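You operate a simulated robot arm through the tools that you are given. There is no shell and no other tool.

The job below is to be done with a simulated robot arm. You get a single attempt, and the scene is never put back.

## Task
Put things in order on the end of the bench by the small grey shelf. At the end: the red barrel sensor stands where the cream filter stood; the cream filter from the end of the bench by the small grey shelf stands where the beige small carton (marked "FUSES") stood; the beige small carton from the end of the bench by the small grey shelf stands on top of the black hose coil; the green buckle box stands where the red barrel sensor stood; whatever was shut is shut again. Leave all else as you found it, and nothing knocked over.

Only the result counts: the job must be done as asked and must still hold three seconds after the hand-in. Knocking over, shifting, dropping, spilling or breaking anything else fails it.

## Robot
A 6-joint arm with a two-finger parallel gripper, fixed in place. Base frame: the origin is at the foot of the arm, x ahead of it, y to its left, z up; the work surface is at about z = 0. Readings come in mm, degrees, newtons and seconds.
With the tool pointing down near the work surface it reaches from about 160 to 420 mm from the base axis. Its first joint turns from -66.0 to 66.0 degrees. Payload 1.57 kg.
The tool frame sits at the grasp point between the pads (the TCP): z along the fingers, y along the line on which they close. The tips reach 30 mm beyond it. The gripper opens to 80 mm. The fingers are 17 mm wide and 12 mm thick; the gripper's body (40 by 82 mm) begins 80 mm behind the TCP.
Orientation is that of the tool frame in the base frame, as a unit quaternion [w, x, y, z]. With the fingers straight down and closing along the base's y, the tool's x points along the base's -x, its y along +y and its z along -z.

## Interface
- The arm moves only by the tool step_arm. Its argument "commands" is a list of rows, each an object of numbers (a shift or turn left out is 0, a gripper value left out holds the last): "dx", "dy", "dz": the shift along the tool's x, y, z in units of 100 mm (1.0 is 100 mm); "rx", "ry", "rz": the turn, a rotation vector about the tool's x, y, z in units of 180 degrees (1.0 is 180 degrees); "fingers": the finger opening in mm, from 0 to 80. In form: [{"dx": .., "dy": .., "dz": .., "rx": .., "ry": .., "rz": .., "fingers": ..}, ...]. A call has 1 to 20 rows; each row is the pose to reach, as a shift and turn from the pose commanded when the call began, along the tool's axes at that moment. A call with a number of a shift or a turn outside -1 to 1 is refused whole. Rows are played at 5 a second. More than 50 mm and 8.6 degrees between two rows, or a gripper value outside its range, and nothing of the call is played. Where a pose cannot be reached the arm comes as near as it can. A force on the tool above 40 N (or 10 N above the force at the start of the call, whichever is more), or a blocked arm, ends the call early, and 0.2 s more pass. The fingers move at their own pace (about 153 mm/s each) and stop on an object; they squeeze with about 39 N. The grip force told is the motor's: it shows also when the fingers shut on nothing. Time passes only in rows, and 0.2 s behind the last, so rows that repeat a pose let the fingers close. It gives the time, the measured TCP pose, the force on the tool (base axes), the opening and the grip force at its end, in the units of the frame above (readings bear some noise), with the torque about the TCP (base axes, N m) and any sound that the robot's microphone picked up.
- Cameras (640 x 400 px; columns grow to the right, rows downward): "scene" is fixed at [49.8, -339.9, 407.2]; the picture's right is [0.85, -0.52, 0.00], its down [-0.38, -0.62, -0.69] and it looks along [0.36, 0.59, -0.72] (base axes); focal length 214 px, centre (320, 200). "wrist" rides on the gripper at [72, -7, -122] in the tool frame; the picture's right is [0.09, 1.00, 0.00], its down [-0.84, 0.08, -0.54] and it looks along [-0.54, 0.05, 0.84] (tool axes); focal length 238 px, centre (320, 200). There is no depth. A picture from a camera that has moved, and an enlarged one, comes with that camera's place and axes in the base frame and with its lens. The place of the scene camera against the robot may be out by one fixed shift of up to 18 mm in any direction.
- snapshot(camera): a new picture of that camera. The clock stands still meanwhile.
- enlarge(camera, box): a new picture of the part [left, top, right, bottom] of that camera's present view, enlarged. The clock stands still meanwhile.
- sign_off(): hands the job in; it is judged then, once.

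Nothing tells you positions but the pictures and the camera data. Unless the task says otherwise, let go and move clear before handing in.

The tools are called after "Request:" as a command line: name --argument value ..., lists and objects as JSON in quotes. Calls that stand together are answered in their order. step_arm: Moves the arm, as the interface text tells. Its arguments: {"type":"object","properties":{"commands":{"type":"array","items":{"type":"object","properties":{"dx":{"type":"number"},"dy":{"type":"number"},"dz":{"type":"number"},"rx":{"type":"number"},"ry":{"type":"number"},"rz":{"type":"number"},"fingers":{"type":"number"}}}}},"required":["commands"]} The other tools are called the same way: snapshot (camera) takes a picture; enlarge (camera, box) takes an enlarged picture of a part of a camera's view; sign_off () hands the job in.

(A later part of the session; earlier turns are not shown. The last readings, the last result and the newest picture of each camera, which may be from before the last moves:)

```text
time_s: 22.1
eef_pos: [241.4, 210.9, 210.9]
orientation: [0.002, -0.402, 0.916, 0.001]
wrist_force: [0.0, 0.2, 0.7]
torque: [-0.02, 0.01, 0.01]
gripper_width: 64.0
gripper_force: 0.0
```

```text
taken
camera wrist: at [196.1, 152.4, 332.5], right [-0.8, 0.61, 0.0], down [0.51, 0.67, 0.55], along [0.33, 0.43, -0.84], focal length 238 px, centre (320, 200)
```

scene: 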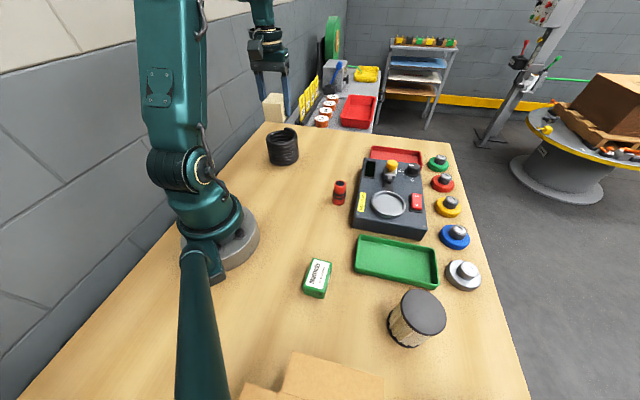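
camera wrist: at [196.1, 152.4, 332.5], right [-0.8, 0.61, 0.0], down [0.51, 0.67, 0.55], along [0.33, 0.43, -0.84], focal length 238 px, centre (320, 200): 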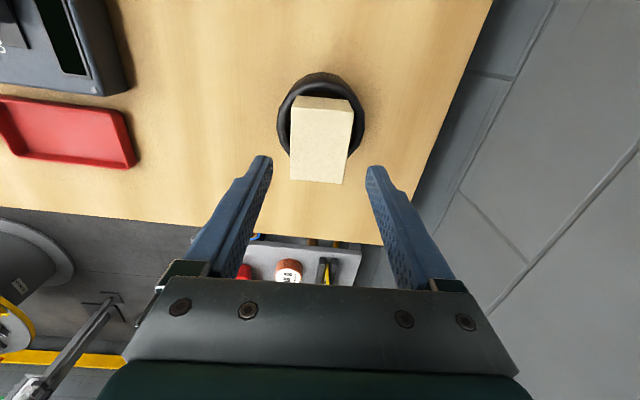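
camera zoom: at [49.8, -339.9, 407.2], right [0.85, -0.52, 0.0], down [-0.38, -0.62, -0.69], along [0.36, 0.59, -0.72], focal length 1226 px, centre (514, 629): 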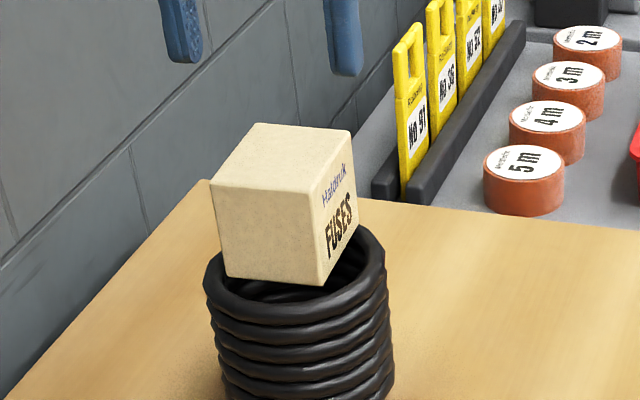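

The carton stands flat on the coil. Now I'll travel high across the bench toward the filter, turning the gripper so the camera is on the base side.

Request:
step_arm --commands '[{"dx": 0.074, "dy": -0.067, "rz": 0.0447, "fingers": 80}, {"dx": 0.148, "dy": -0.135, "rz": 0.0894}, {"dx": 0.221, "dy": -0.202, "rz": 0.1341}, {"dx": 0.295, "dy": -0.27, "rz": 0.1788}, {"dx": 0.369, "dy": -0.337, "rz": 0.2235}, {"dx": 0.443, "dy": -0.404, "rz": 0.2682}, {"dx": 0.517, "dy": -0.472, "rz": 0.3129}, {"dx": 0.59, "dy": -0.539, "rz": 0.3576}, {"dx": 0.664, "dy": -0.607, "rz": 0.4023}, {"dx": 0.738, "dy": -0.674, "rz": 0.447}, {"dx": 0.812, "dy": -0.741, "rz": 0.4917}, {"dx": 0.886, "dy": -0.809, "rz": 0.5364}, {"dx": 0.96, "dy": -0.876, "rz": 0.581}]'

Request:
step_arm --commands '[{"dx": -0.3, "dy": -0.26}, {"dx": -0.608, "dy": -0.514}]'

Request:
step_arm --commands '[{"dx": -0.3, "dy": -0.26}, {"dx": -0.608, "dy": -0.514}]'

Request:
step_arm --commands '[{"dx": -0.3, "dy": -0.26}, {"dx": -0.608, "dy": -0.514}]'

Request:
step_arm --commands '[{"dx": -0.3, "dy": -0.26}, {"dx": -0.608, "dy": -0.514}, {"dx": -0.608, "dy": -0.514}]'

Request:
snapshot --camera "wrist"

Request:
snapshot --camera "scene"

```text
time_s: 24.9
eef_pos: [238.3, 80.0, 210.0]
orientation: [0.001, 0.479, 0.878, 0.002]
wrist_force: [-0.3, -0.7, 0.2]
torque: [0.0, -0.01, 0.0]
gripper_width: 80.0
gripper_force: 0.0
```

```text
time_s: 25.5
eef_pos: [228.6, 0.2, 209.3]
orientation: [0.002, 0.479, 0.878, 0.003]
wrist_force: [-0.3, 1.3, 0.1]
torque: [0.0, -0.04, 0.03]
gripper_width: 80.2
gripper_force: 0.0
```

```text
time_s: 26.1
eef_pos: [216.5, -79.6, 210.4]
orientation: [0.001, 0.478, 0.878, 0.001]
wrist_force: [0.3, -0.1, -0.2]
torque: [0.02, -0.02, 0.02]
gripper_width: 80.0
gripper_force: 0.0
```

```text
time_s: 26.7
eef_pos: [207.8, -157.7, 206.5]
orientation: [0.001, 0.478, 0.878, 0.001]
wrist_force: [0.2, -0.2, -0.2]
torque: [-0.02, 0.0, 0.03]
gripper_width: 80.1
gripper_force: 0.1
```

```text
time_s: 27.5
eef_pos: [200.9, -234.2, 207.4]
orientation: [0.001, 0.478, 0.878, 0.001]
wrist_force: [-0.1, -0.1, -0.2]
torque: [0.02, 0.0, -0.01]
gripper_width: 79.9
gripper_force: 0.0
```

```text
taken
camera wrist: at [155.5, -177.7, 328.7], right [0.79, 0.62, 0.0], down [0.52, -0.66, 0.54], along [0.34, -0.42, -0.84], focal length 238 px, centre (320, 200)
```

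wrist: 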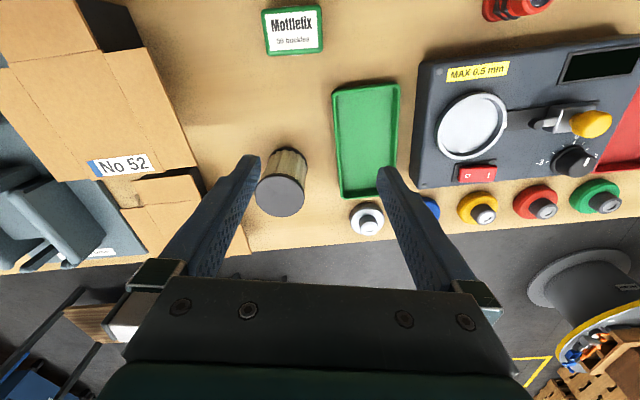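

```text
taken
```

scene: 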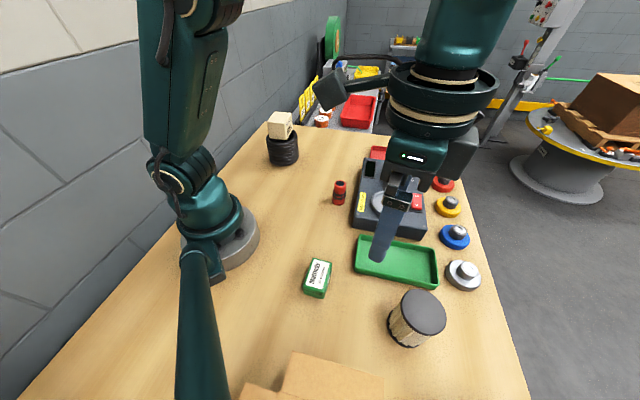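

The filter is in view, between the open carton "No 52" and the green tray. I'll enlarge it to measure, along with the tray and buckle box.

Request:
enlarge --camera "wrist" --box '[224, 130, 352, 230]'

Request:
enlarge --camera "wrist" --box '[240, 0, 352, 70]'

Request:
enlarge --camera "wrist" --box '[0, 60, 320, 260]'

```text
4.00 times, centred on (288, 180) of wrist
camera zoom: at [155.5, -177.7, 328.7], right [0.79, 0.62, 0.0], down [0.52, -0.66, 0.54], along [0.34, -0.42, -0.84], focal length 953 px, centre (448, 280)
```

zoom: 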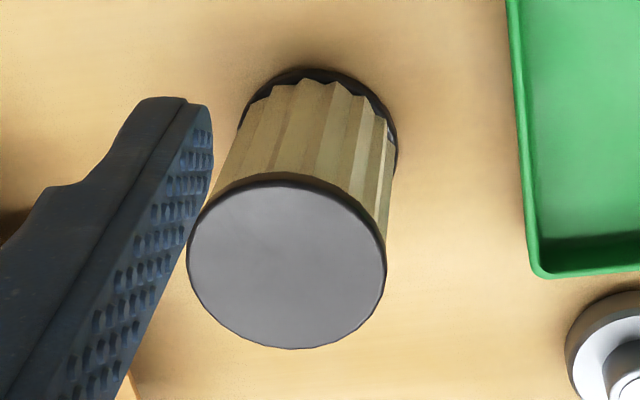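

```text
5.71 times, centred on (296, 35) of wrist
camera zoom: at [155.5, -177.7, 328.7], right [0.79, 0.62, 0.0], down [0.52, -0.66, 0.54], along [0.34, -0.42, -0.84], focal length 1362 px, centre (457, 1143)
```

zoom: 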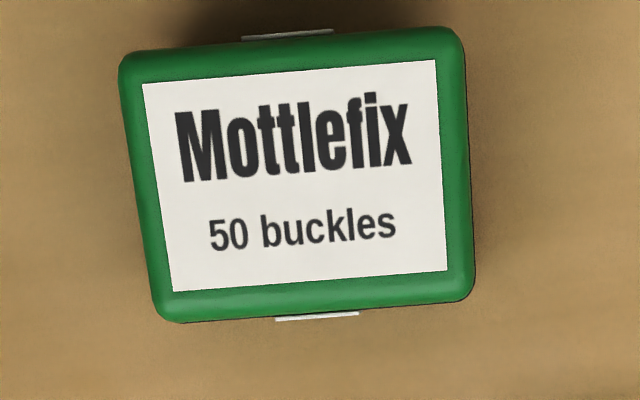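

```text
2.00 times, centred on (160, 160) of wrist
camera zoom: at [155.5, -177.7, 328.7], right [0.79, 0.62, 0.0], down [0.52, -0.66, 0.54], along [0.34, -0.42, -0.84], focal length 477 px, centre (640, 280)
```

zoom: 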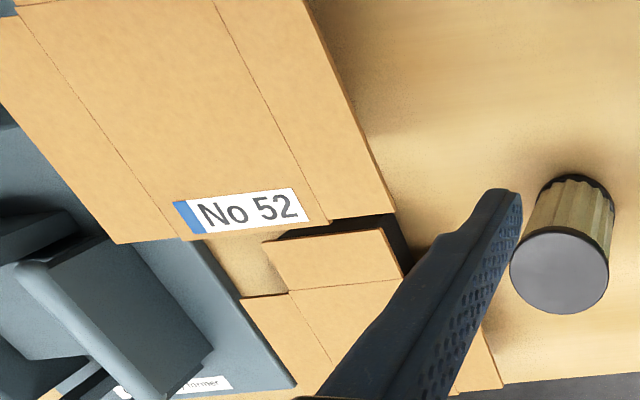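

The filter is about 60 mm across and 90 mm tall, standing near (209,-323), with over 40 mm free to the tray. I'll move above it at z≈145 and check alignment.

Request:
step_arm --commands '[{"dx": -0.26, "dy": -0.14, "dz": 0.2}, {"dx": -0.53, "dy": -0.28, "dz": 0.41}, {"dx": -0.79, "dy": -0.414, "dz": 0.62}, {"dx": -0.79, "dy": -0.414, "dz": 0.62}]'

Request:
snapshot --camera "wrist"

Request:
enlarge --camera "wrist" --box '[240, 120, 400, 220]'

Request:
enlarge --camera "scene" --box '[300, 220, 540, 370]'

```text
time_s: 28.5
eef_pos: [207.8, -324.7, 145.4]
orientation: [0.0, 0.479, 0.878, 0.002]
wrist_force: [1.0, -0.8, -1.3]
torque: [-0.03, 0.02, 0.0]
gripper_width: 80.4
gripper_force: 0.0
```

```text
taken
camera wrist: at [161.8, -268.9, 267.8], right [0.79, 0.62, 0.0], down [0.52, -0.66, 0.54], along [0.34, -0.42, -0.84], focal length 238 px, centre (320, 200)
```

wrist: 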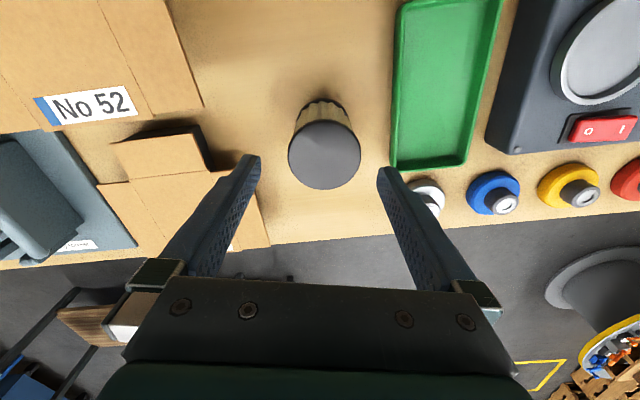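

```text
4.00 times, centred on (320, 170) of wrist
camera zoom: at [161.8, -268.9, 267.8], right [0.79, 0.62, 0.0], down [0.52, -0.66, 0.54], along [0.34, -0.42, -0.84], focal length 953 px, centre (320, 320)
```

zoom: 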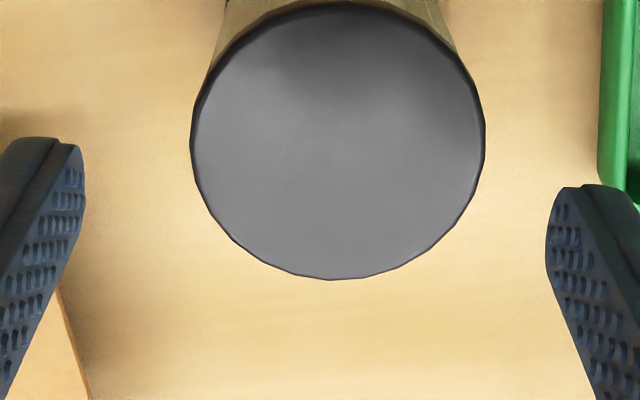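

```text
2.67 times, centred on (420, 295) of scene
camera zoom: at [49.8, -339.9, 407.2], right [0.85, -0.52, 0.0], down [-0.38, -0.62, -0.69], along [0.36, 0.59, -0.72], focal length 572 px, centre (53, -53)
```

zoom: 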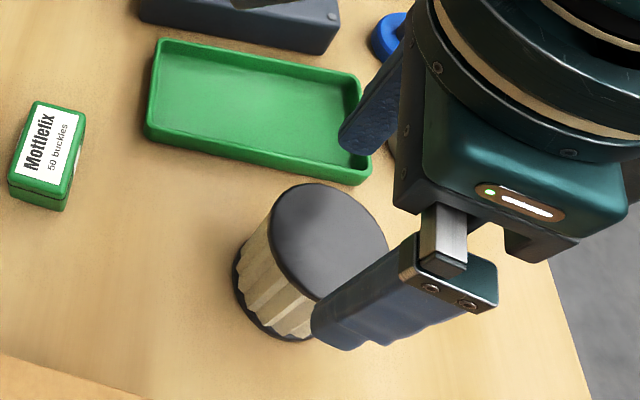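

The filter's top is about 59 mm wide and offset about 3 mm from the finger centre; I'll correct that and descend around it to z≈50.

Request:
step_arm --commands '[{"dx": -0.018, "dy": 0.031, "dz": 0.05}, {"dx": -0.018, "dy": 0.031, "dz": 0.25}, {"dx": -0.018, "dy": 0.031, "dz": 0.5}, {"dx": -0.018, "dy": 0.031, "dz": 0.75}, {"dx": -0.018, "dy": 0.031, "dz": 0.95}, {"dx": -0.018, "dy": 0.031, "dz": 0.95}]'

Request:
snapshot --camera "wrist"

Request:
enlarge --camera "scene" --box '[340, 240, 500, 360]'

```text
time_s: 29.9
eef_pos: [211.0, -324.2, 52.4]
orientation: [0.001, 0.478, 0.878, 0.002]
wrist_force: [-0.7, -0.7, 0.4]
torque: [0.01, -0.04, -0.02]
gripper_width: 80.0
gripper_force: 0.0
```

```text
taken
camera wrist: at [165.6, -268.6, 173.5], right [0.79, 0.62, 0.0], down [0.52, -0.66, 0.54], along [0.34, -0.42, -0.84], focal length 238 px, centre (320, 200)
```

wrist: 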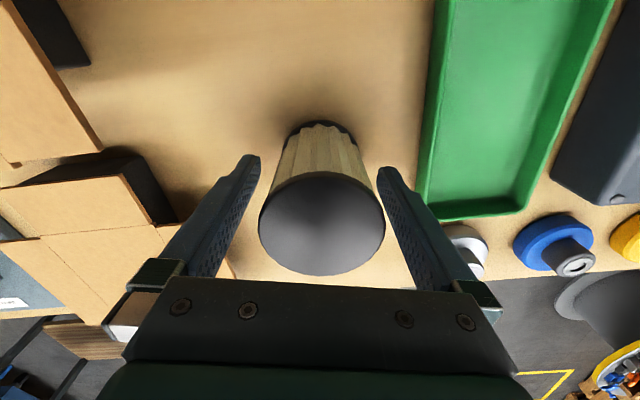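

```text
3.33 times, centred on (420, 300) of scene
camera zoom: at [49.8, -339.9, 407.2], right [0.85, -0.52, 0.0], down [-0.38, -0.62, -0.69], along [0.36, 0.59, -0.72], focal length 715 px, centre (-13, -133)
```

zoom: 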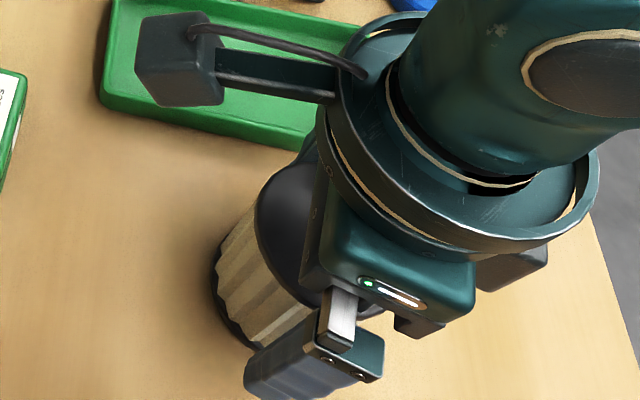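

The fingers straddle the filter evenly. Closing on it now.

Request:
step_arm --commands '[{"fingers": 50}, {"fingers": 50}, {"fingers": 50}, {"fingers": 50}]'

Request:
snapshot --camera "wrist"

```text
time_s: 30.9
eef_pos: [211.6, -325.4, 51.8]
orientation: [0.001, 0.478, 0.878, 0.002]
wrist_force: [0.5, 0.4, -0.4]
torque: [0.0, 0.03, -0.04]
gripper_width: 58.7
gripper_force: 39.3
```

```text
taken
camera wrist: at [165.6, -268.7, 173.8], right [0.79, 0.62, 0.0], down [0.52, -0.66, 0.54], along [0.34, -0.42, -0.84], focal length 238 px, centre (320, 200)
```

wrist: 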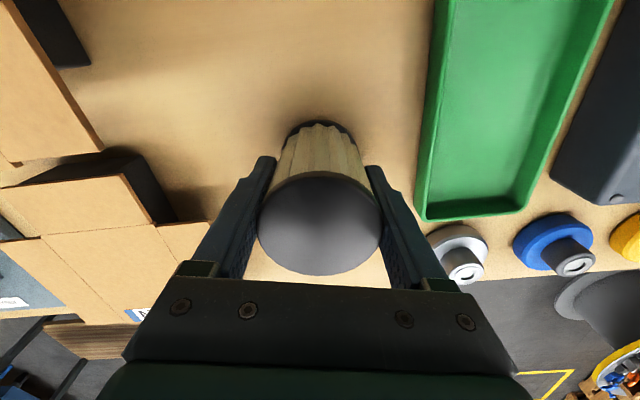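

The filter is held at 58.7 mm. I'll lift it, drawing back toward the base as it rises to stay within reach.

Request:
step_arm --commands '[{"dz": -0.1}, {"dz": -0.25}, {"dz": -0.4}, {"dx": 0.12, "dz": -0.55}, {"dx": 0.28, "dz": -0.7}, {"dx": 0.45, "dz": -0.85}, {"dx": 0.6, "dz": -1.0}, {"dx": 0.6, "dz": -1.0}]'

Request:
snapshot --camera "wrist"

Request:
snapshot --camera "scene"

```text
time_s: 32.7
eef_pos: [178.0, -274.2, 150.6]
orientation: [0.001, 0.479, 0.878, 0.002]
wrist_force: [0.4, 0.6, -1.4]
torque: [0.02, -0.02, 0.0]
gripper_width: 58.8
gripper_force: 39.3
```

```text
taken
camera wrist: at [132.3, -218.5, 272.6], right [0.79, 0.62, 0.0], down [0.52, -0.66, 0.54], along [0.34, -0.42, -0.84], focal length 238 px, centre (320, 200)
```

wrist: 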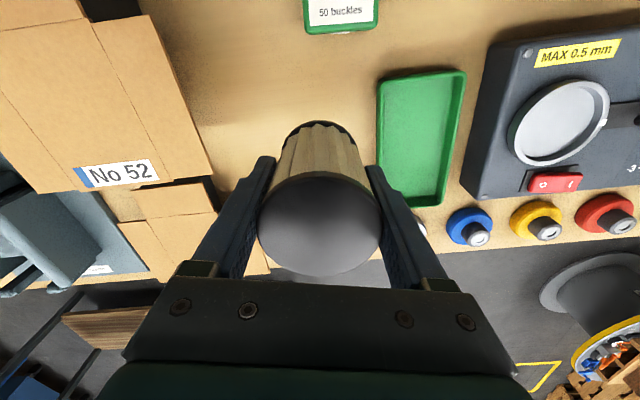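

```text
taken
```

scene: 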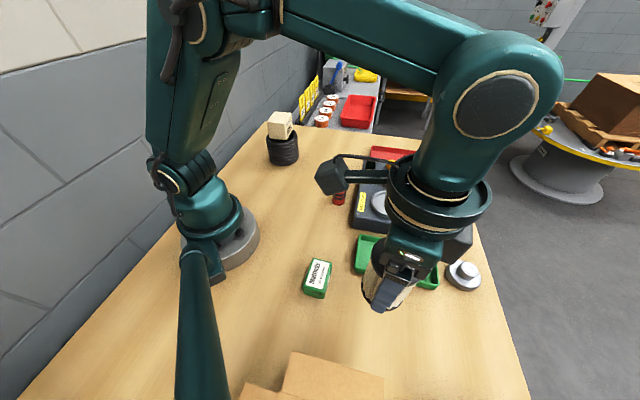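

The filter is up and clear. I'll carry it in four legs across to the carton's old place, rising to about z=181.

Request:
step_arm --commands '[{"dx": 0.134, "dy": 0.206, "dz": -0.08}, {"dx": 0.268, "dy": 0.411, "dz": -0.16}, {"dx": 0.402, "dy": 0.617, "dz": -0.24}, {"dx": 0.536, "dy": 0.823, "dz": -0.3}]'

Request:
step_arm --commands '[{"dx": 0.134, "dy": 0.206}, {"dx": 0.268, "dy": 0.411}, {"dx": 0.402, "dy": 0.617}, {"dx": 0.536, "dy": 0.823}]'

Request:
step_arm --commands '[{"dx": 0.134, "dy": 0.206}, {"dx": 0.268, "dy": 0.411}, {"dx": 0.402, "dy": 0.617}, {"dx": 0.536, "dy": 0.823}]'

Request:
step_arm --commands '[{"dx": 0.134, "dy": 0.206, "rz": -0.02}, {"dx": 0.268, "dy": 0.411, "rz": -0.04}, {"dx": 0.402, "dy": 0.617, "rz": -0.06}, {"dx": 0.537, "dy": 0.824, "rz": -0.083}, {"dx": 0.537, "dy": 0.824, "rz": -0.083}]'

Request:
snapshot --camera "wrist"

Request:
snapshot --camera "scene"

```text
time_s: 33.7
eef_pos: [219.2, -185.3, 182.0]
orientation: [0.0, 0.479, 0.878, 0.002]
wrist_force: [-0.2, -0.4, -0.4]
torque: [-0.01, -0.02, -0.01]
gripper_width: 58.7
gripper_force: 38.9
```

```text
time_s: 34.7
eef_pos: [256.9, -94.9, 182.2]
orientation: [0.001, 0.479, 0.878, 0.001]
wrist_force: [-0.7, 0.2, -0.5]
torque: [0.0, 0.02, -0.03]
gripper_width: 58.9
gripper_force: 38.7
```

```text
time_s: 35.7
eef_pos: [297.9, -5.5, 183.3]
orientation: [0.001, 0.479, 0.878, 0.002]
wrist_force: [0.2, 0.3, -0.5]
torque: [-0.01, 0.03, -0.01]
gripper_width: 58.7
gripper_force: 39.0
```

```text
time_s: 36.9
eef_pos: [336.5, 85.3, 182.9]
orientation: [0.002, 0.36, 0.933, 0.002]
wrist_force: [-0.4, -0.1, -0.3]
torque: [0.02, 0.03, 0.0]
gripper_width: 58.8
gripper_force: 38.9
```

```text
taken
camera wrist: at [278.8, 127.6, 304.7], right [0.6, 0.8, 0.0], down [0.67, -0.51, 0.54], along [0.44, -0.32, -0.84], focal length 238 px, centre (320, 200)
```

wrist: 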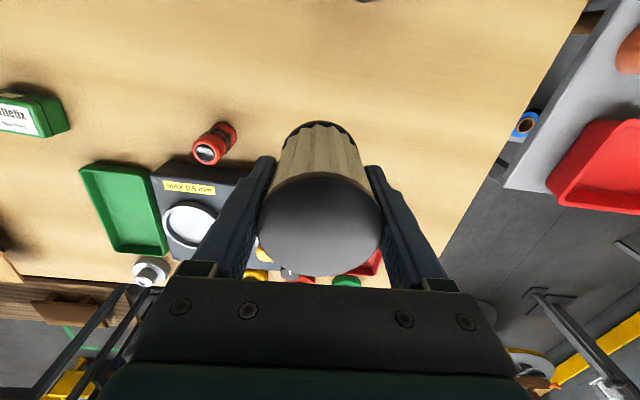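

```text
taken
```

scene: 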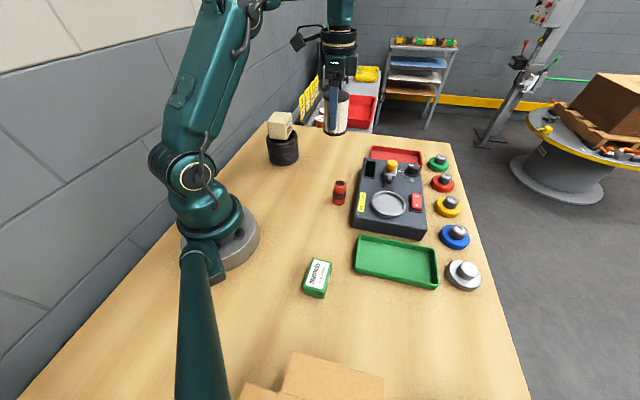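

The filter hangs above the carton's old place. Lowering it now, the last few millimetres in small steps while watching the force.

Request:
step_arm --commands '[{"dz": 0.2}, {"dz": 0.4}, {"dz": 0.6}, {"dz": 0.8}, {"dz": 1.0}]'

Request:
step_arm --commands '[{"dz": 0.1}, {"dz": 0.2}, {"dz": 0.25}, {"dz": 0.25}]'

Request:
enlarge --camera "scene" --box '[260, 100, 420, 220]'

Request:
snapshot --camera "wrist"

```text
time_s: 38.1
eef_pos: [338.5, 84.9, 84.7]
orientation: [0.002, 0.36, 0.933, 0.003]
wrist_force: [0.1, 1.0, -0.7]
torque: [-0.01, -0.02, -0.01]
gripper_width: 59.0
gripper_force: 39.0
```

```text
time_s: 39.1
eef_pos: [337.7, 84.9, 57.1]
orientation: [0.001, 0.36, 0.933, 0.002]
wrist_force: [0.4, 0.5, -0.3]
torque: [-0.01, 0.0, 0.01]
gripper_width: 58.9
gripper_force: 38.6
```

```text
3.33 times, centred on (340, 160) of scene
camera zoom: at [49.8, -339.9, 407.2], right [0.85, -0.52, 0.0], down [-0.38, -0.62, -0.69], along [0.36, 0.59, -0.72], focal length 715 px, centre (253, 333)
```

zoom: 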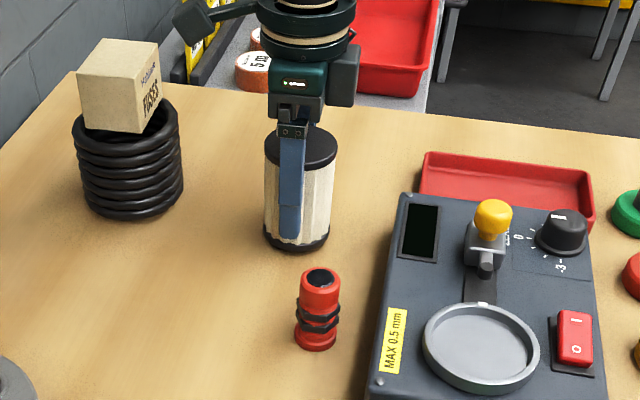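

```text
taken
camera wrist: at [279.6, 127.3, 179.7], right [0.6, 0.8, 0.0], down [0.67, -0.51, 0.54], along [0.44, -0.32, -0.84], focal length 238 px, centre (320, 200)
```

wrist: 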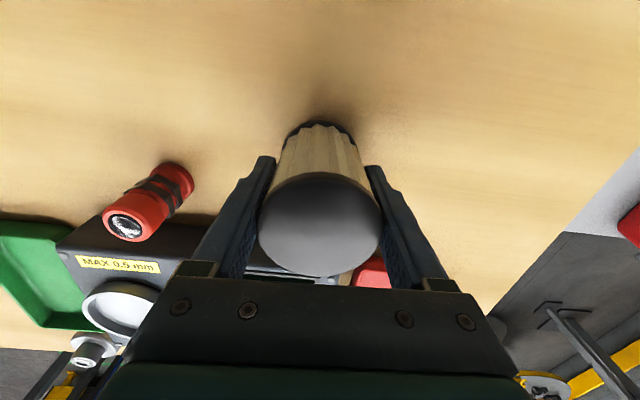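

Only about 4–5 mm remain to the bench. I'll step down in 1 mm calls until contact shows.

Request:
step_arm --commands '[{"dz": 0.015}, {"dz": 0.025}, {"dz": 0.025}]'

Request:
step_arm --commands '[{"dz": 0.01}, {"dz": 0.01}]'

Request:
step_arm --commands '[{"dz": 0.005}, {"dz": 0.005}]'

```text
time_s: 39.9
eef_pos: [337.4, 84.8, 55.9]
orientation: [0.002, 0.36, 0.933, 0.001]
wrist_force: [0.4, 0.0, 0.3]
torque: [0.0, -0.01, -0.01]
gripper_width: 59.4
gripper_force: 39.2
```

```text
time_s: 40.5
eef_pos: [338.4, 84.3, 54.4]
orientation: [0.001, 0.36, 0.933, 0.001]
wrist_force: [0.4, 0.3, -0.7]
torque: [-0.01, 0.01, -0.02]
gripper_width: 59.3
gripper_force: 39.1
```

```text
time_s: 41.1
eef_pos: [337.5, 83.9, 54.0]
orientation: [0.002, 0.36, 0.933, 0.002]
wrist_force: [0.3, -0.1, -1.0]
torque: [-0.03, -0.02, 0.01]
gripper_width: 59.0
gripper_force: 38.9
```

No contact yet. Continuing down in small steps.

Request:
step_arm --commands '[{"dz": 0.007}, {"dz": 0.007}]'

Request:
step_arm --commands '[{"dz": 0.006}, {"dz": 0.006}]'

Request:
step_arm --commands '[{"dz": 0.005}, {"dz": 0.005}]'

```text
time_s: 41.7
eef_pos: [338.5, 84.1, 53.6]
orientation: [0.001, 0.36, 0.933, 0.002]
wrist_force: [-0.6, -0.7, -0.5]
torque: [-0.06, 0.0, 0.03]
gripper_width: 59.2
gripper_force: 38.7
```

```text
time_s: 42.3
eef_pos: [339.0, 84.8, 52.2]
orientation: [0.001, 0.36, 0.933, 0.002]
wrist_force: [-0.6, -0.3, -0.7]
torque: [0.01, 0.01, 0.02]
gripper_width: 58.9
gripper_force: 38.9
```

```text
time_s: 42.9
eef_pos: [338.3, 84.1, 52.1]
orientation: [0.002, 0.36, 0.933, 0.001]
wrist_force: [-0.9, -0.4, -0.3]
torque: [0.03, 0.0, -0.03]
gripper_width: 59.3
gripper_force: 38.4
```

Request:
step_arm --commands '[{"dz": 0.004}, {"dz": 0.004}]'

Request:
step_arm --commands '[{"dz": 0.004}, {"dz": 0.004}]'

```text
time_s: 43.5
eef_pos: [337.7, 84.5, 50.5]
orientation: [0.002, 0.36, 0.933, 0.001]
wrist_force: [-0.8, -0.5, 1.9]
torque: [-0.06, 0.09, 0.01]
gripper_width: 59.0
gripper_force: 39.2
```

```text
time_s: 44.1
eef_pos: [339.6, 84.4, 51.3]
orientation: [0.001, 0.36, 0.933, 0.002]
wrist_force: [-2.0, 0.8, 13.7]
torque: [-0.15, 0.34, -0.01]
gripper_width: 59.1
gripper_force: 39.1
```

The filter touches the bench (13.7 N). Releasing it now and checking.

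Request:
step_arm --commands '[{"fingers": 64}, {"fingers": 72}, {"fingers": 80}, {"fingers": 80}]'

Request:
snapshot --camera "wrist"

Request:
enlarge --camera "scene" --box '[260, 100, 420, 220]'

```text
time_s: 45.1
eef_pos: [338.5, 84.7, 51.7]
orientation: [0.002, 0.36, 0.933, 0.001]
wrist_force: [0.3, -0.2, -0.7]
torque: [-0.01, 0.01, -0.02]
gripper_width: 79.9
gripper_force: 0.1
```

```text
taken
camera wrist: at [280.0, 127.5, 173.0], right [0.6, 0.8, 0.0], down [0.67, -0.51, 0.54], along [0.44, -0.32, -0.84], focal length 238 px, centre (320, 200)
```

wrist: 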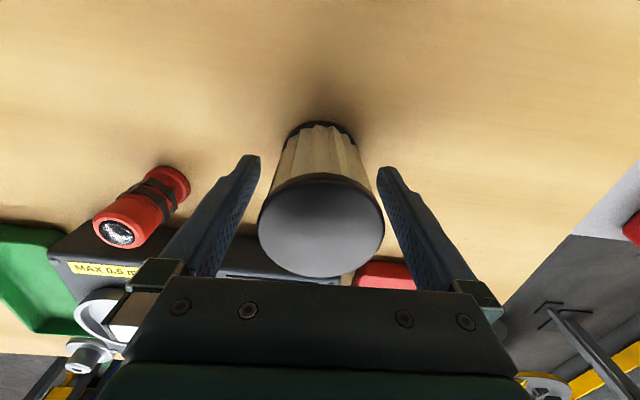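

```text
3.33 times, centred on (340, 160) of scene
camera zoom: at [49.8, -339.9, 407.2], right [0.85, -0.52, 0.0], down [-0.38, -0.62, -0.69], along [0.36, 0.59, -0.72], focal length 715 px, centre (253, 333)
```

zoom: 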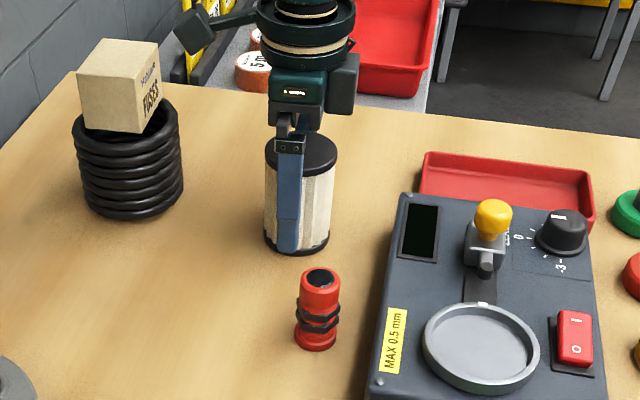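

The filter stands upright in the carton's old place. I'll rise clear of it and go look at the red sensor.

Request:
step_arm --commands '[{"dz": -0.1}, {"dz": -0.3}, {"dz": -0.6}, {"dz": -0.9}, {"dz": -1.0}]'

Request:
step_arm --commands '[{"dz": -0.2}, {"dx": -0.1, "dy": -0.4, "dz": -0.2}, {"dx": -0.2, "dy": -0.8, "dz": -0.2}]'

Request:
step_arm --commands '[{"dx": -0.117, "dy": -0.4}, {"dx": -0.117, "dy": -0.4}]'

Request:
snapshot --camera "wrist"

Request:
enlarge --camera "wrist" --box '[256, 80, 416, 180]'

Request:
enlarge --camera "scene" --box '[260, 100, 420, 220]'

```text
time_s: 46.3
eef_pos: [337.8, 84.0, 151.9]
orientation: [0.0, 0.36, 0.933, 0.001]
wrist_force: [-0.1, 0.3, 0.7]
torque: [-0.02, 0.0, -0.03]
gripper_width: 80.1
gripper_force: 0.0
```

```text
time_s: 47.1
eef_pos: [298.4, 12.7, 172.4]
orientation: [0.002, 0.36, 0.933, 0.001]
wrist_force: [0.3, -0.1, 0.7]
torque: [-0.04, -0.01, 0.02]
gripper_width: 80.1
gripper_force: 0.1
```

```text
time_s: 47.7
eef_pos: [280.6, -24.9, 169.5]
orientation: [0.002, 0.36, 0.933, 0.001]
wrist_force: [-0.9, -0.4, -0.3]
torque: [-0.01, 0.0, -0.01]
gripper_width: 80.3
gripper_force: 0.0
```

```text
taken
camera wrist: at [221.7, 18.0, 291.8], right [0.6, 0.8, 0.0], down [0.67, -0.51, 0.54], along [0.44, -0.32, -0.84], focal length 238 px, centre (320, 200)
```

wrist: 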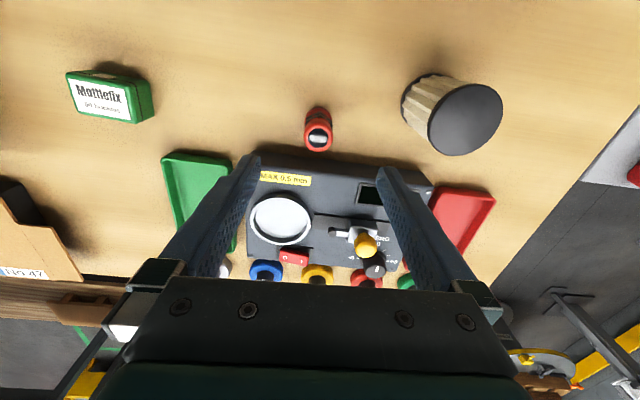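

```text
4.00 times, centred on (336, 130) of wrist
camera zoom: at [221.7, 18.0, 291.8], right [0.6, 0.8, 0.0], down [0.67, -0.51, 0.54], along [0.44, -0.32, -0.84], focal length 953 px, centre (256, 480)
```

zoom: 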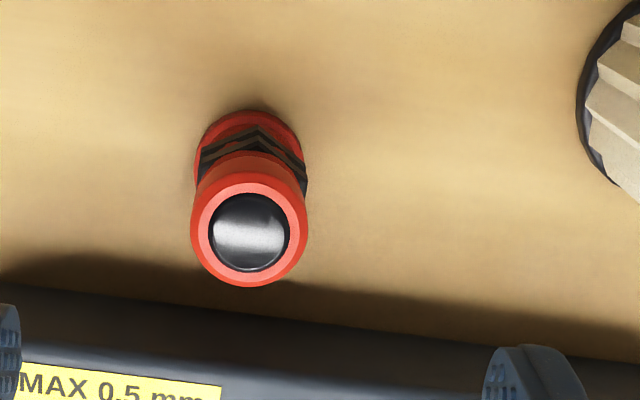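

```text
3.33 times, centred on (340, 160) of scene
camera zoom: at [49.8, -339.9, 407.2], right [0.85, -0.52, 0.0], down [-0.38, -0.62, -0.69], along [0.36, 0.59, -0.72], focal length 715 px, centre (253, 333)
```

zoom: 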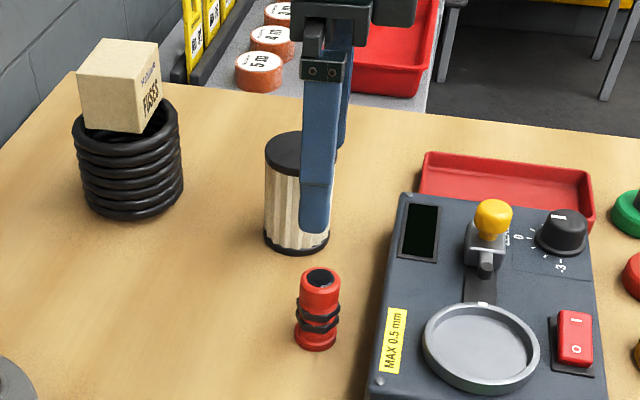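

The sensor stands near (280,-27), about 28 mm across and roughly 65–73 mm tall, with black nuts around its middle. I'll zoom in to choose the grip height.

Request:
enlarge --camera "scene" --box '[320, 172, 360, 212]'

Request:
enlarge --camera "wrist" --box '[295, 100, 343, 160]'

```text
10.00 times, centred on (340, 192) of scene
camera zoom: at [49.8, -339.9, 407.2], right [0.85, -0.52, 0.0], down [-0.38, -0.62, -0.69], along [0.36, 0.59, -0.72], focal length 2145 px, centre (120, 280)
```

zoom: 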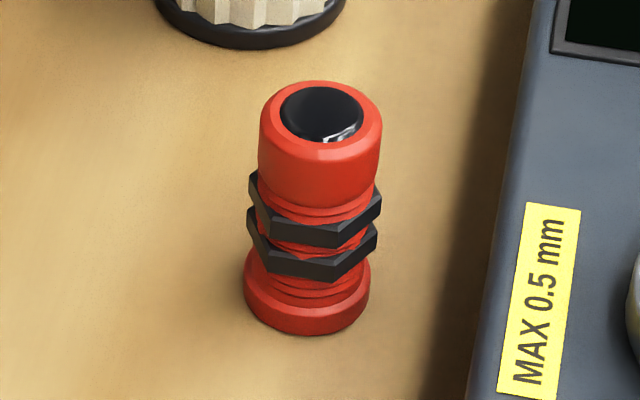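

```text
6.67 times, centred on (319, 130) of wrist
camera zoom: at [221.7, 18.0, 291.8], right [0.6, 0.8, 0.0], down [0.67, -0.51, 0.54], along [0.44, -0.32, -0.84], focal length 1589 px, centre (327, 667)
```

zoom: 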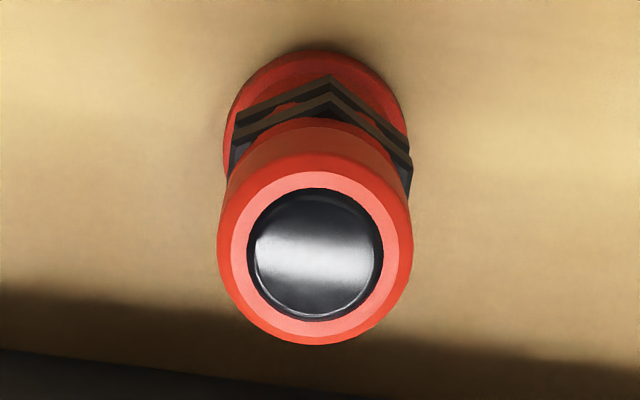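

I'll grip the sensor by its red head, with the fingertips at about z=41 just above the nuts. Descending around it now.

Request:
step_arm --commands '[{"dx": -0.015, "dy": -0.019, "dz": 0.2}, {"dx": -0.015, "dy": -0.019, "dz": 0.45}, {"dx": -0.015, "dy": -0.019, "dz": 0.7}, {"dx": -0.015, "dy": -0.019, "dz": 0.9}, {"dx": -0.015, "dy": -0.019, "dz": 1.0}, {"dx": -0.015, "dy": -0.019, "dz": 1.0}]'

Request:
snapshot --camera "wrist"

Request:
enlarge --camera "scene" --box '[300, 140, 400, 220]'

Request:
enlarge --camera "wrist" --box '[256, 120, 384, 220]'

```text
time_s: 49.1
eef_pos: [282.7, -29.3, 70.1]
orientation: [0.002, 0.36, 0.933, 0.002]
wrist_force: [-0.5, -0.7, 0.3]
torque: [-0.02, 0.02, -0.03]
gripper_width: 80.0
gripper_force: 0.0
```

```text
taken
camera wrist: at [223.7, 14.0, 193.1], right [0.6, 0.8, 0.0], down [0.67, -0.51, 0.54], along [0.44, -0.32, -0.84], focal length 238 px, centre (320, 200)
```

wrist: 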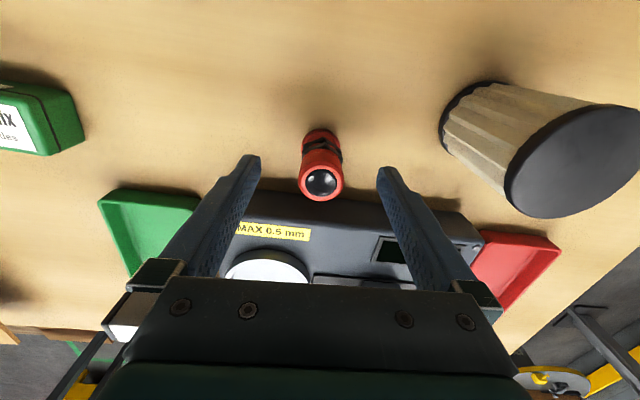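

```text
5.00 times, centred on (350, 180) of scene
camera zoom: at [49.8, -339.9, 407.2], right [0.85, -0.52, 0.0], down [-0.38, -0.62, -0.69], along [0.36, 0.59, -0.72], focal length 1072 px, centre (170, 300)
```

zoom: 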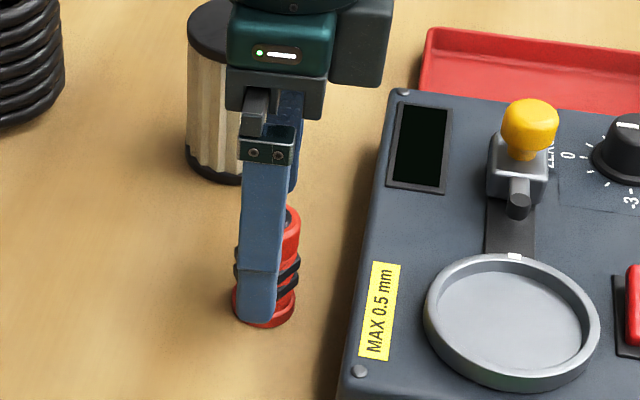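

```text
4.00 times, centred on (320, 170) of wrist
camera zoom: at [223.7, 14.0, 193.1], right [0.6, 0.8, 0.0], down [0.67, -0.51, 0.54], along [0.44, -0.32, -0.84], focal length 953 px, centre (320, 320)
```

zoom: 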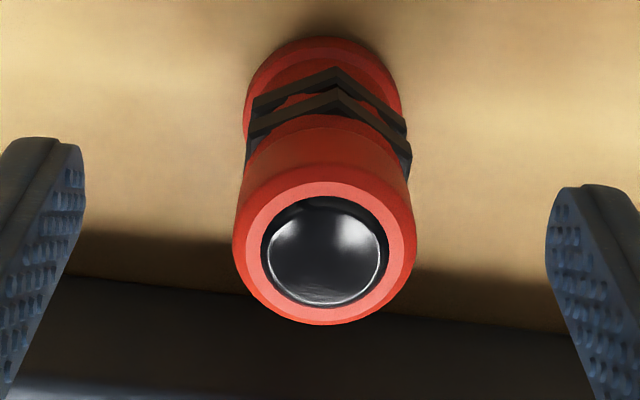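

The sensor is centred between the fingers, which reach just below its head. Closing on it.

Request:
step_arm --commands '[{"fingers": 50}, {"fingers": 20}, {"fingers": 20}, {"fingers": 20}, {"fingers": 20}]'

Request:
snapshot --camera "wrist"

```text
time_s: 50.3
eef_pos: [281.7, -28.6, 70.9]
orientation: [0.001, 0.36, 0.933, 0.001]
wrist_force: [0.7, 0.5, -0.2]
torque: [-0.04, -0.02, -0.01]
gripper_width: 28.4
gripper_force: 38.8
```

```text
taken
camera wrist: at [223.7, 14.0, 193.3], right [0.6, 0.8, 0.0], down [0.67, -0.51, 0.54], along [0.44, -0.32, -0.84], focal length 238 px, centre (320, 200)
```

wrist: 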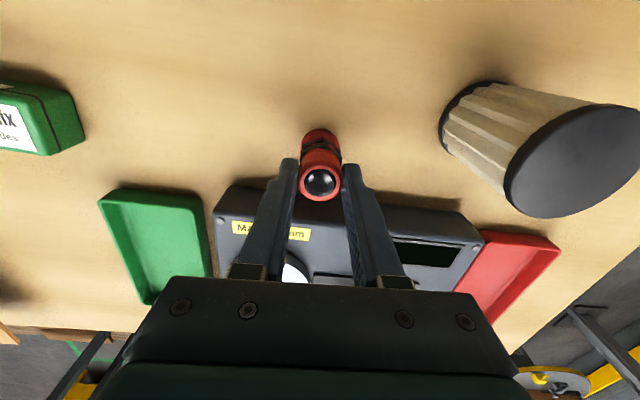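

The sensor is held at 28.4 mm. I'll lift it and carry it over to the filter's old place.

Request:
step_arm --commands '[{"dz": -0.1}, {"dz": -0.25}, {"dz": -0.45}, {"dz": -0.65}, {"dz": -0.85}, {"dz": -0.85}]'

Request:
snapshot --camera "wrist"

Request:
step_arm --commands '[{"dx": -0.123, "dy": -0.222}, {"dx": -0.246, "dy": -0.444}, {"dx": -0.37, "dy": -0.666}, {"dx": -0.493, "dy": -0.889}]'

Request:
step_arm --commands '[{"dx": -0.123, "dy": -0.222}, {"dx": -0.246, "dy": -0.444}, {"dx": -0.37, "dy": -0.666}, {"dx": -0.493, "dy": -0.889}]'

Request:
step_arm --commands '[{"dx": -0.123, "dy": -0.222}, {"dx": -0.246, "dy": -0.444}, {"dx": -0.37, "dy": -0.666}, {"dx": -0.493, "dy": -0.889}, {"dx": -0.493, "dy": -0.889}]'

Request:
snapshot --camera "wrist"

Request:
snapshot --camera "scene"

```text
time_s: 51.7
eef_pos: [281.5, -28.1, 154.0]
orientation: [0.002, 0.36, 0.933, 0.001]
wrist_force: [0.3, -0.4, -1.4]
torque: [0.05, -0.01, -0.01]
gripper_width: 28.3
gripper_force: 38.1
```

```text
taken
camera wrist: at [222.7, 14.5, 277.4], right [0.6, 0.8, 0.0], down [0.67, -0.51, 0.54], along [0.44, -0.32, -0.84], focal length 238 px, centre (320, 200)
```

wrist: 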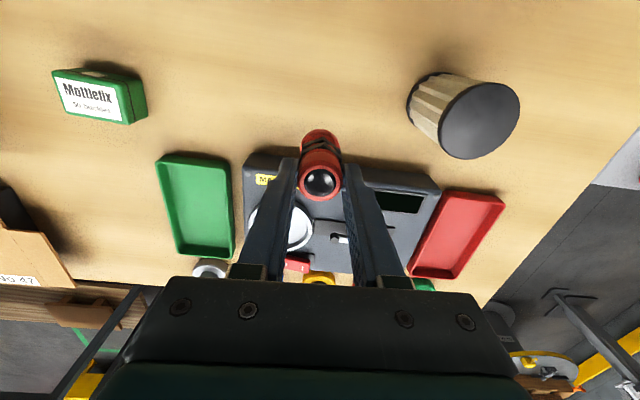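

```text
time_s: 52.7
eef_pos: [258.1, -128.2, 157.5]
orientation: [0.001, 0.36, 0.933, 0.001]
wrist_force: [0.2, -0.8, -1.1]
torque: [0.01, 0.0, 0.01]
gripper_width: 28.6
gripper_force: 38.4
```

```text
time_s: 53.7
eef_pos: [235.2, -225.1, 155.3]
orientation: [0.001, 0.359, 0.933, 0.002]
wrist_force: [-0.2, -0.4, -1.2]
torque: [0.03, 0.0, 0.0]
gripper_width: 28.3
gripper_force: 38.3
```

```text
time_s: 54.9
eef_pos: [211.3, -325.1, 157.2]
orientation: [0.0, 0.36, 0.933, 0.002]
wrist_force: [-0.2, 0.5, -1.4]
torque: [-0.04, -0.04, 0.02]
gripper_width: 28.2
gripper_force: 38.4
```

```text
taken
camera wrist: at [153.5, -282.3, 278.3], right [0.6, 0.8, 0.0], down [0.67, -0.51, 0.54], along [0.44, -0.32, -0.84], focal length 238 px, centre (320, 200)
```

wrist: 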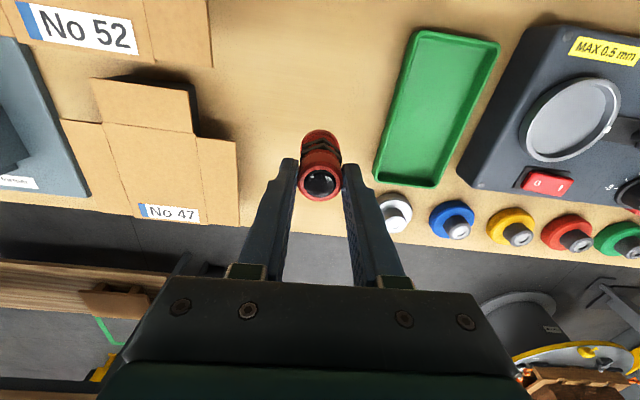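

```text
taken
```

scene: 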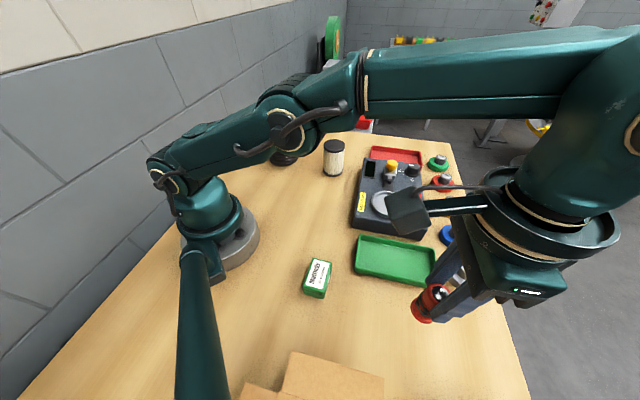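

The sensor is over the filter's old place. Lowering it now, in fine steps at the end.

Request:
step_arm --commands '[{"dz": 0.15}, {"dz": 0.35}, {"dz": 0.55}, {"dz": 0.72}, {"dz": 0.8}, {"dz": 0.8}]'

Request:
step_arm --commands '[{"dz": 0.015}, {"dz": 0.025}, {"dz": 0.025}]'

Request:
step_arm --commands '[{"dz": 0.008}, {"dz": 0.008}]'

Request:
step_arm --commands '[{"dz": 0.005}, {"dz": 0.005}]'

```text
time_s: 56.3
eef_pos: [212.0, -322.6, 75.1]
orientation: [0.0, 0.36, 0.933, 0.001]
wrist_force: [-0.9, 1.1, -0.9]
torque: [-0.01, 0.02, 0.01]
gripper_width: 28.5
gripper_force: 39.0
```

```text
time_s: 57.1
eef_pos: [213.2, -322.4, 73.5]
orientation: [0.0, 0.36, 0.933, 0.001]
wrist_force: [-0.3, -0.4, -0.4]
torque: [-0.02, 0.0, 0.03]
gripper_width: 28.6
gripper_force: 38.4
```

```text
time_s: 57.7
eef_pos: [211.8, -324.2, 72.7]
orientation: [0.001, 0.359, 0.933, 0.001]
wrist_force: [-0.8, 0.0, -1.5]
torque: [0.0, 0.05, 0.0]
gripper_width: 28.4
gripper_force: 39.2
```

```text
time_s: 58.3
eef_pos: [211.2, -323.1, 71.9]
orientation: [0.002, 0.36, 0.933, 0.001]
wrist_force: [-0.6, 0.2, -0.7]
torque: [0.0, -0.02, 0.0]
gripper_width: 28.4
gripper_force: 39.0
```

Request:
step_arm --commands '[{"dz": 0.005}, {"dz": 0.005}]'

Request:
step_arm --commands '[{"dz": 0.004}, {"dz": 0.004}]'

Request:
step_arm --commands '[{"dz": 0.004}, {"dz": 0.004}]'

```text
time_s: 58.9
eef_pos: [211.5, -324.1, 72.0]
orientation: [0.001, 0.36, 0.933, 0.002]
wrist_force: [-0.2, 0.4, 3.7]
torque: [0.05, 0.06, -0.01]
gripper_width: 28.6
gripper_force: 38.7
```

```text
time_s: 59.5
eef_pos: [210.9, -325.3, 72.4]
orientation: [0.001, 0.36, 0.933, 0.001]
wrist_force: [-1.0, 2.5, 12.1]
torque: [0.06, 0.17, 0.0]
gripper_width: 28.4
gripper_force: 38.3
```

```text
time_s: 60.1
eef_pos: [211.9, -324.6, 71.5]
orientation: [0.001, 0.36, 0.933, 0.002]
wrist_force: [-4.4, 6.3, 31.7]
torque: [0.39, 0.42, 0.0]
gripper_width: 28.5
gripper_force: 38.4
```

The sensor is on the bench; I pressed a bit firmly, so I'll ease up half a millimetre and release.

Request:
step_arm --commands '[{"dz": -0.005}, {"dz": -0.005}]'

Request:
step_arm --commands '[{"fingers": 36}, {"fingers": 46}, {"fingers": 60}, {"fingers": 70}, {"fingers": 70}]'

Request:
snapshot --camera "wrist"

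```text
time_s: 60.7
eef_pos: [212.9, -324.3, 71.6]
orientation: [0.002, 0.36, 0.933, 0.0]
wrist_force: [-3.6, 2.6, 28.2]
torque: [0.15, 0.29, 0.03]
gripper_width: 28.6
gripper_force: 38.9
```

```text
time_s: 61.9
eef_pos: [212.4, -325.0, 70.3]
orientation: [0.001, 0.36, 0.933, 0.002]
wrist_force: [-0.1, -0.3, 0.8]
torque: [0.01, 0.0, -0.01]
gripper_width: 70.2
gripper_force: 0.0
```

```text
taken
camera wrist: at [153.3, -281.5, 192.3], right [0.6, 0.8, 0.0], down [0.67, -0.51, 0.54], along [0.44, -0.32, -0.84], focal length 238 px, centre (320, 200)
```

wrist: 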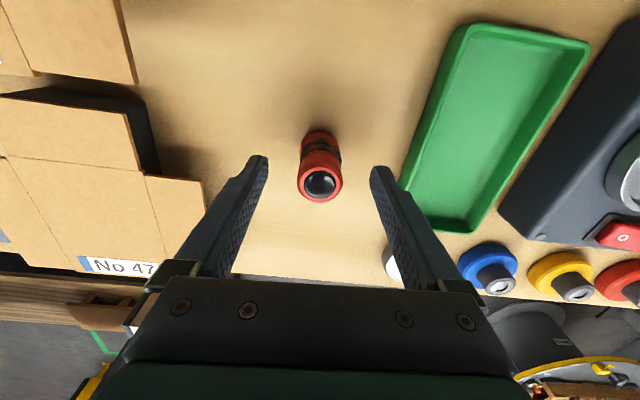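

The sensor stands in the filter's old place. I'll rise straight up and head to the green buckle box near (126,-185).

Request:
step_arm --commands '[{"dz": -0.1}, {"dz": -0.3}, {"dz": -0.55}, {"dz": -0.8}, {"dz": -0.8}]'

Request:
step_arm --commands '[{"dx": 0.26, "dy": 0.076, "fingers": 80}, {"dx": 0.52, "dy": 0.153}, {"dx": 0.789, "dy": 0.23}]'

Request:
step_arm --commands '[{"dx": 0.26, "dy": 0.076, "dz": -0.1, "rz": 0.011}, {"dx": 0.52, "dy": 0.153, "dz": -0.1, "rz": 0.022}, {"dx": 0.789, "dy": 0.23, "dz": -0.1, "rz": 0.032}, {"dx": 0.789, "dy": 0.23, "dz": -0.1, "rz": 0.032}]'

Request:
snapshot --camera "wrist"

Request:
snapshot --camera "scene"

Request:
enlarge --camera "wrist" --box '[240, 70, 400, 170]'

```text
time_s: 63.1
eef_pos: [211.9, -324.1, 150.7]
orientation: [0.001, 0.36, 0.933, 0.001]
wrist_force: [0.5, -0.3, -0.4]
torque: [-0.01, 0.02, -0.01]
gripper_width: 69.8
gripper_force: 0.1
```

```text
time_s: 63.9
eef_pos: [168.7, -254.5, 150.2]
orientation: [0.001, 0.36, 0.933, 0.002]
wrist_force: [-0.3, 0.1, 0.3]
torque: [0.0, -0.03, -0.02]
gripper_width: 79.9
gripper_force: 0.0
```

```text
time_s: 64.9
eef_pos: [127.3, -186.1, 158.9]
orientation: [0.001, 0.407, 0.914, 0.001]
wrist_force: [-0.8, 0.7, -0.7]
torque: [0.04, 0.02, -0.02]
gripper_width: 79.9
gripper_force: 0.0
```

```text
taken
camera wrist: at [73.0, -137.5, 281.1], right [0.68, 0.73, 0.0], down [0.62, -0.57, 0.54], along [0.4, -0.37, -0.84], focal length 238 px, centre (320, 200)
```

wrist: 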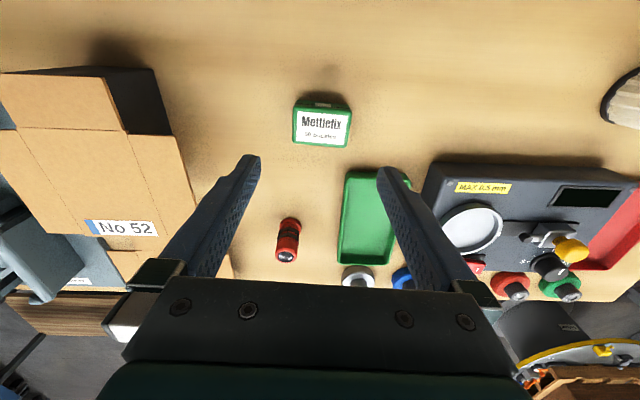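

```text
taken
```

scene: 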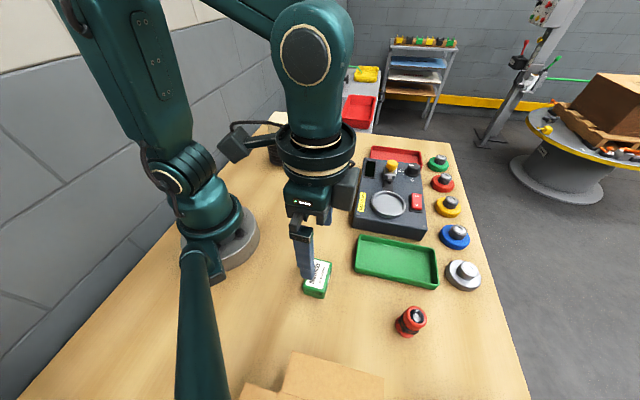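

```text
4.00 times, centred on (320, 120) of wrist
camera zoom: at [73.0, -137.5, 281.1], right [0.68, 0.73, 0.0], down [0.62, -0.57, 0.54], along [0.4, -0.37, -0.84], focal length 953 px, centre (320, 520)
```

zoom: 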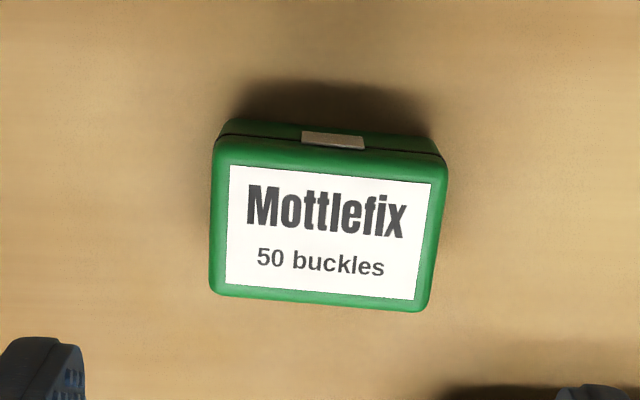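

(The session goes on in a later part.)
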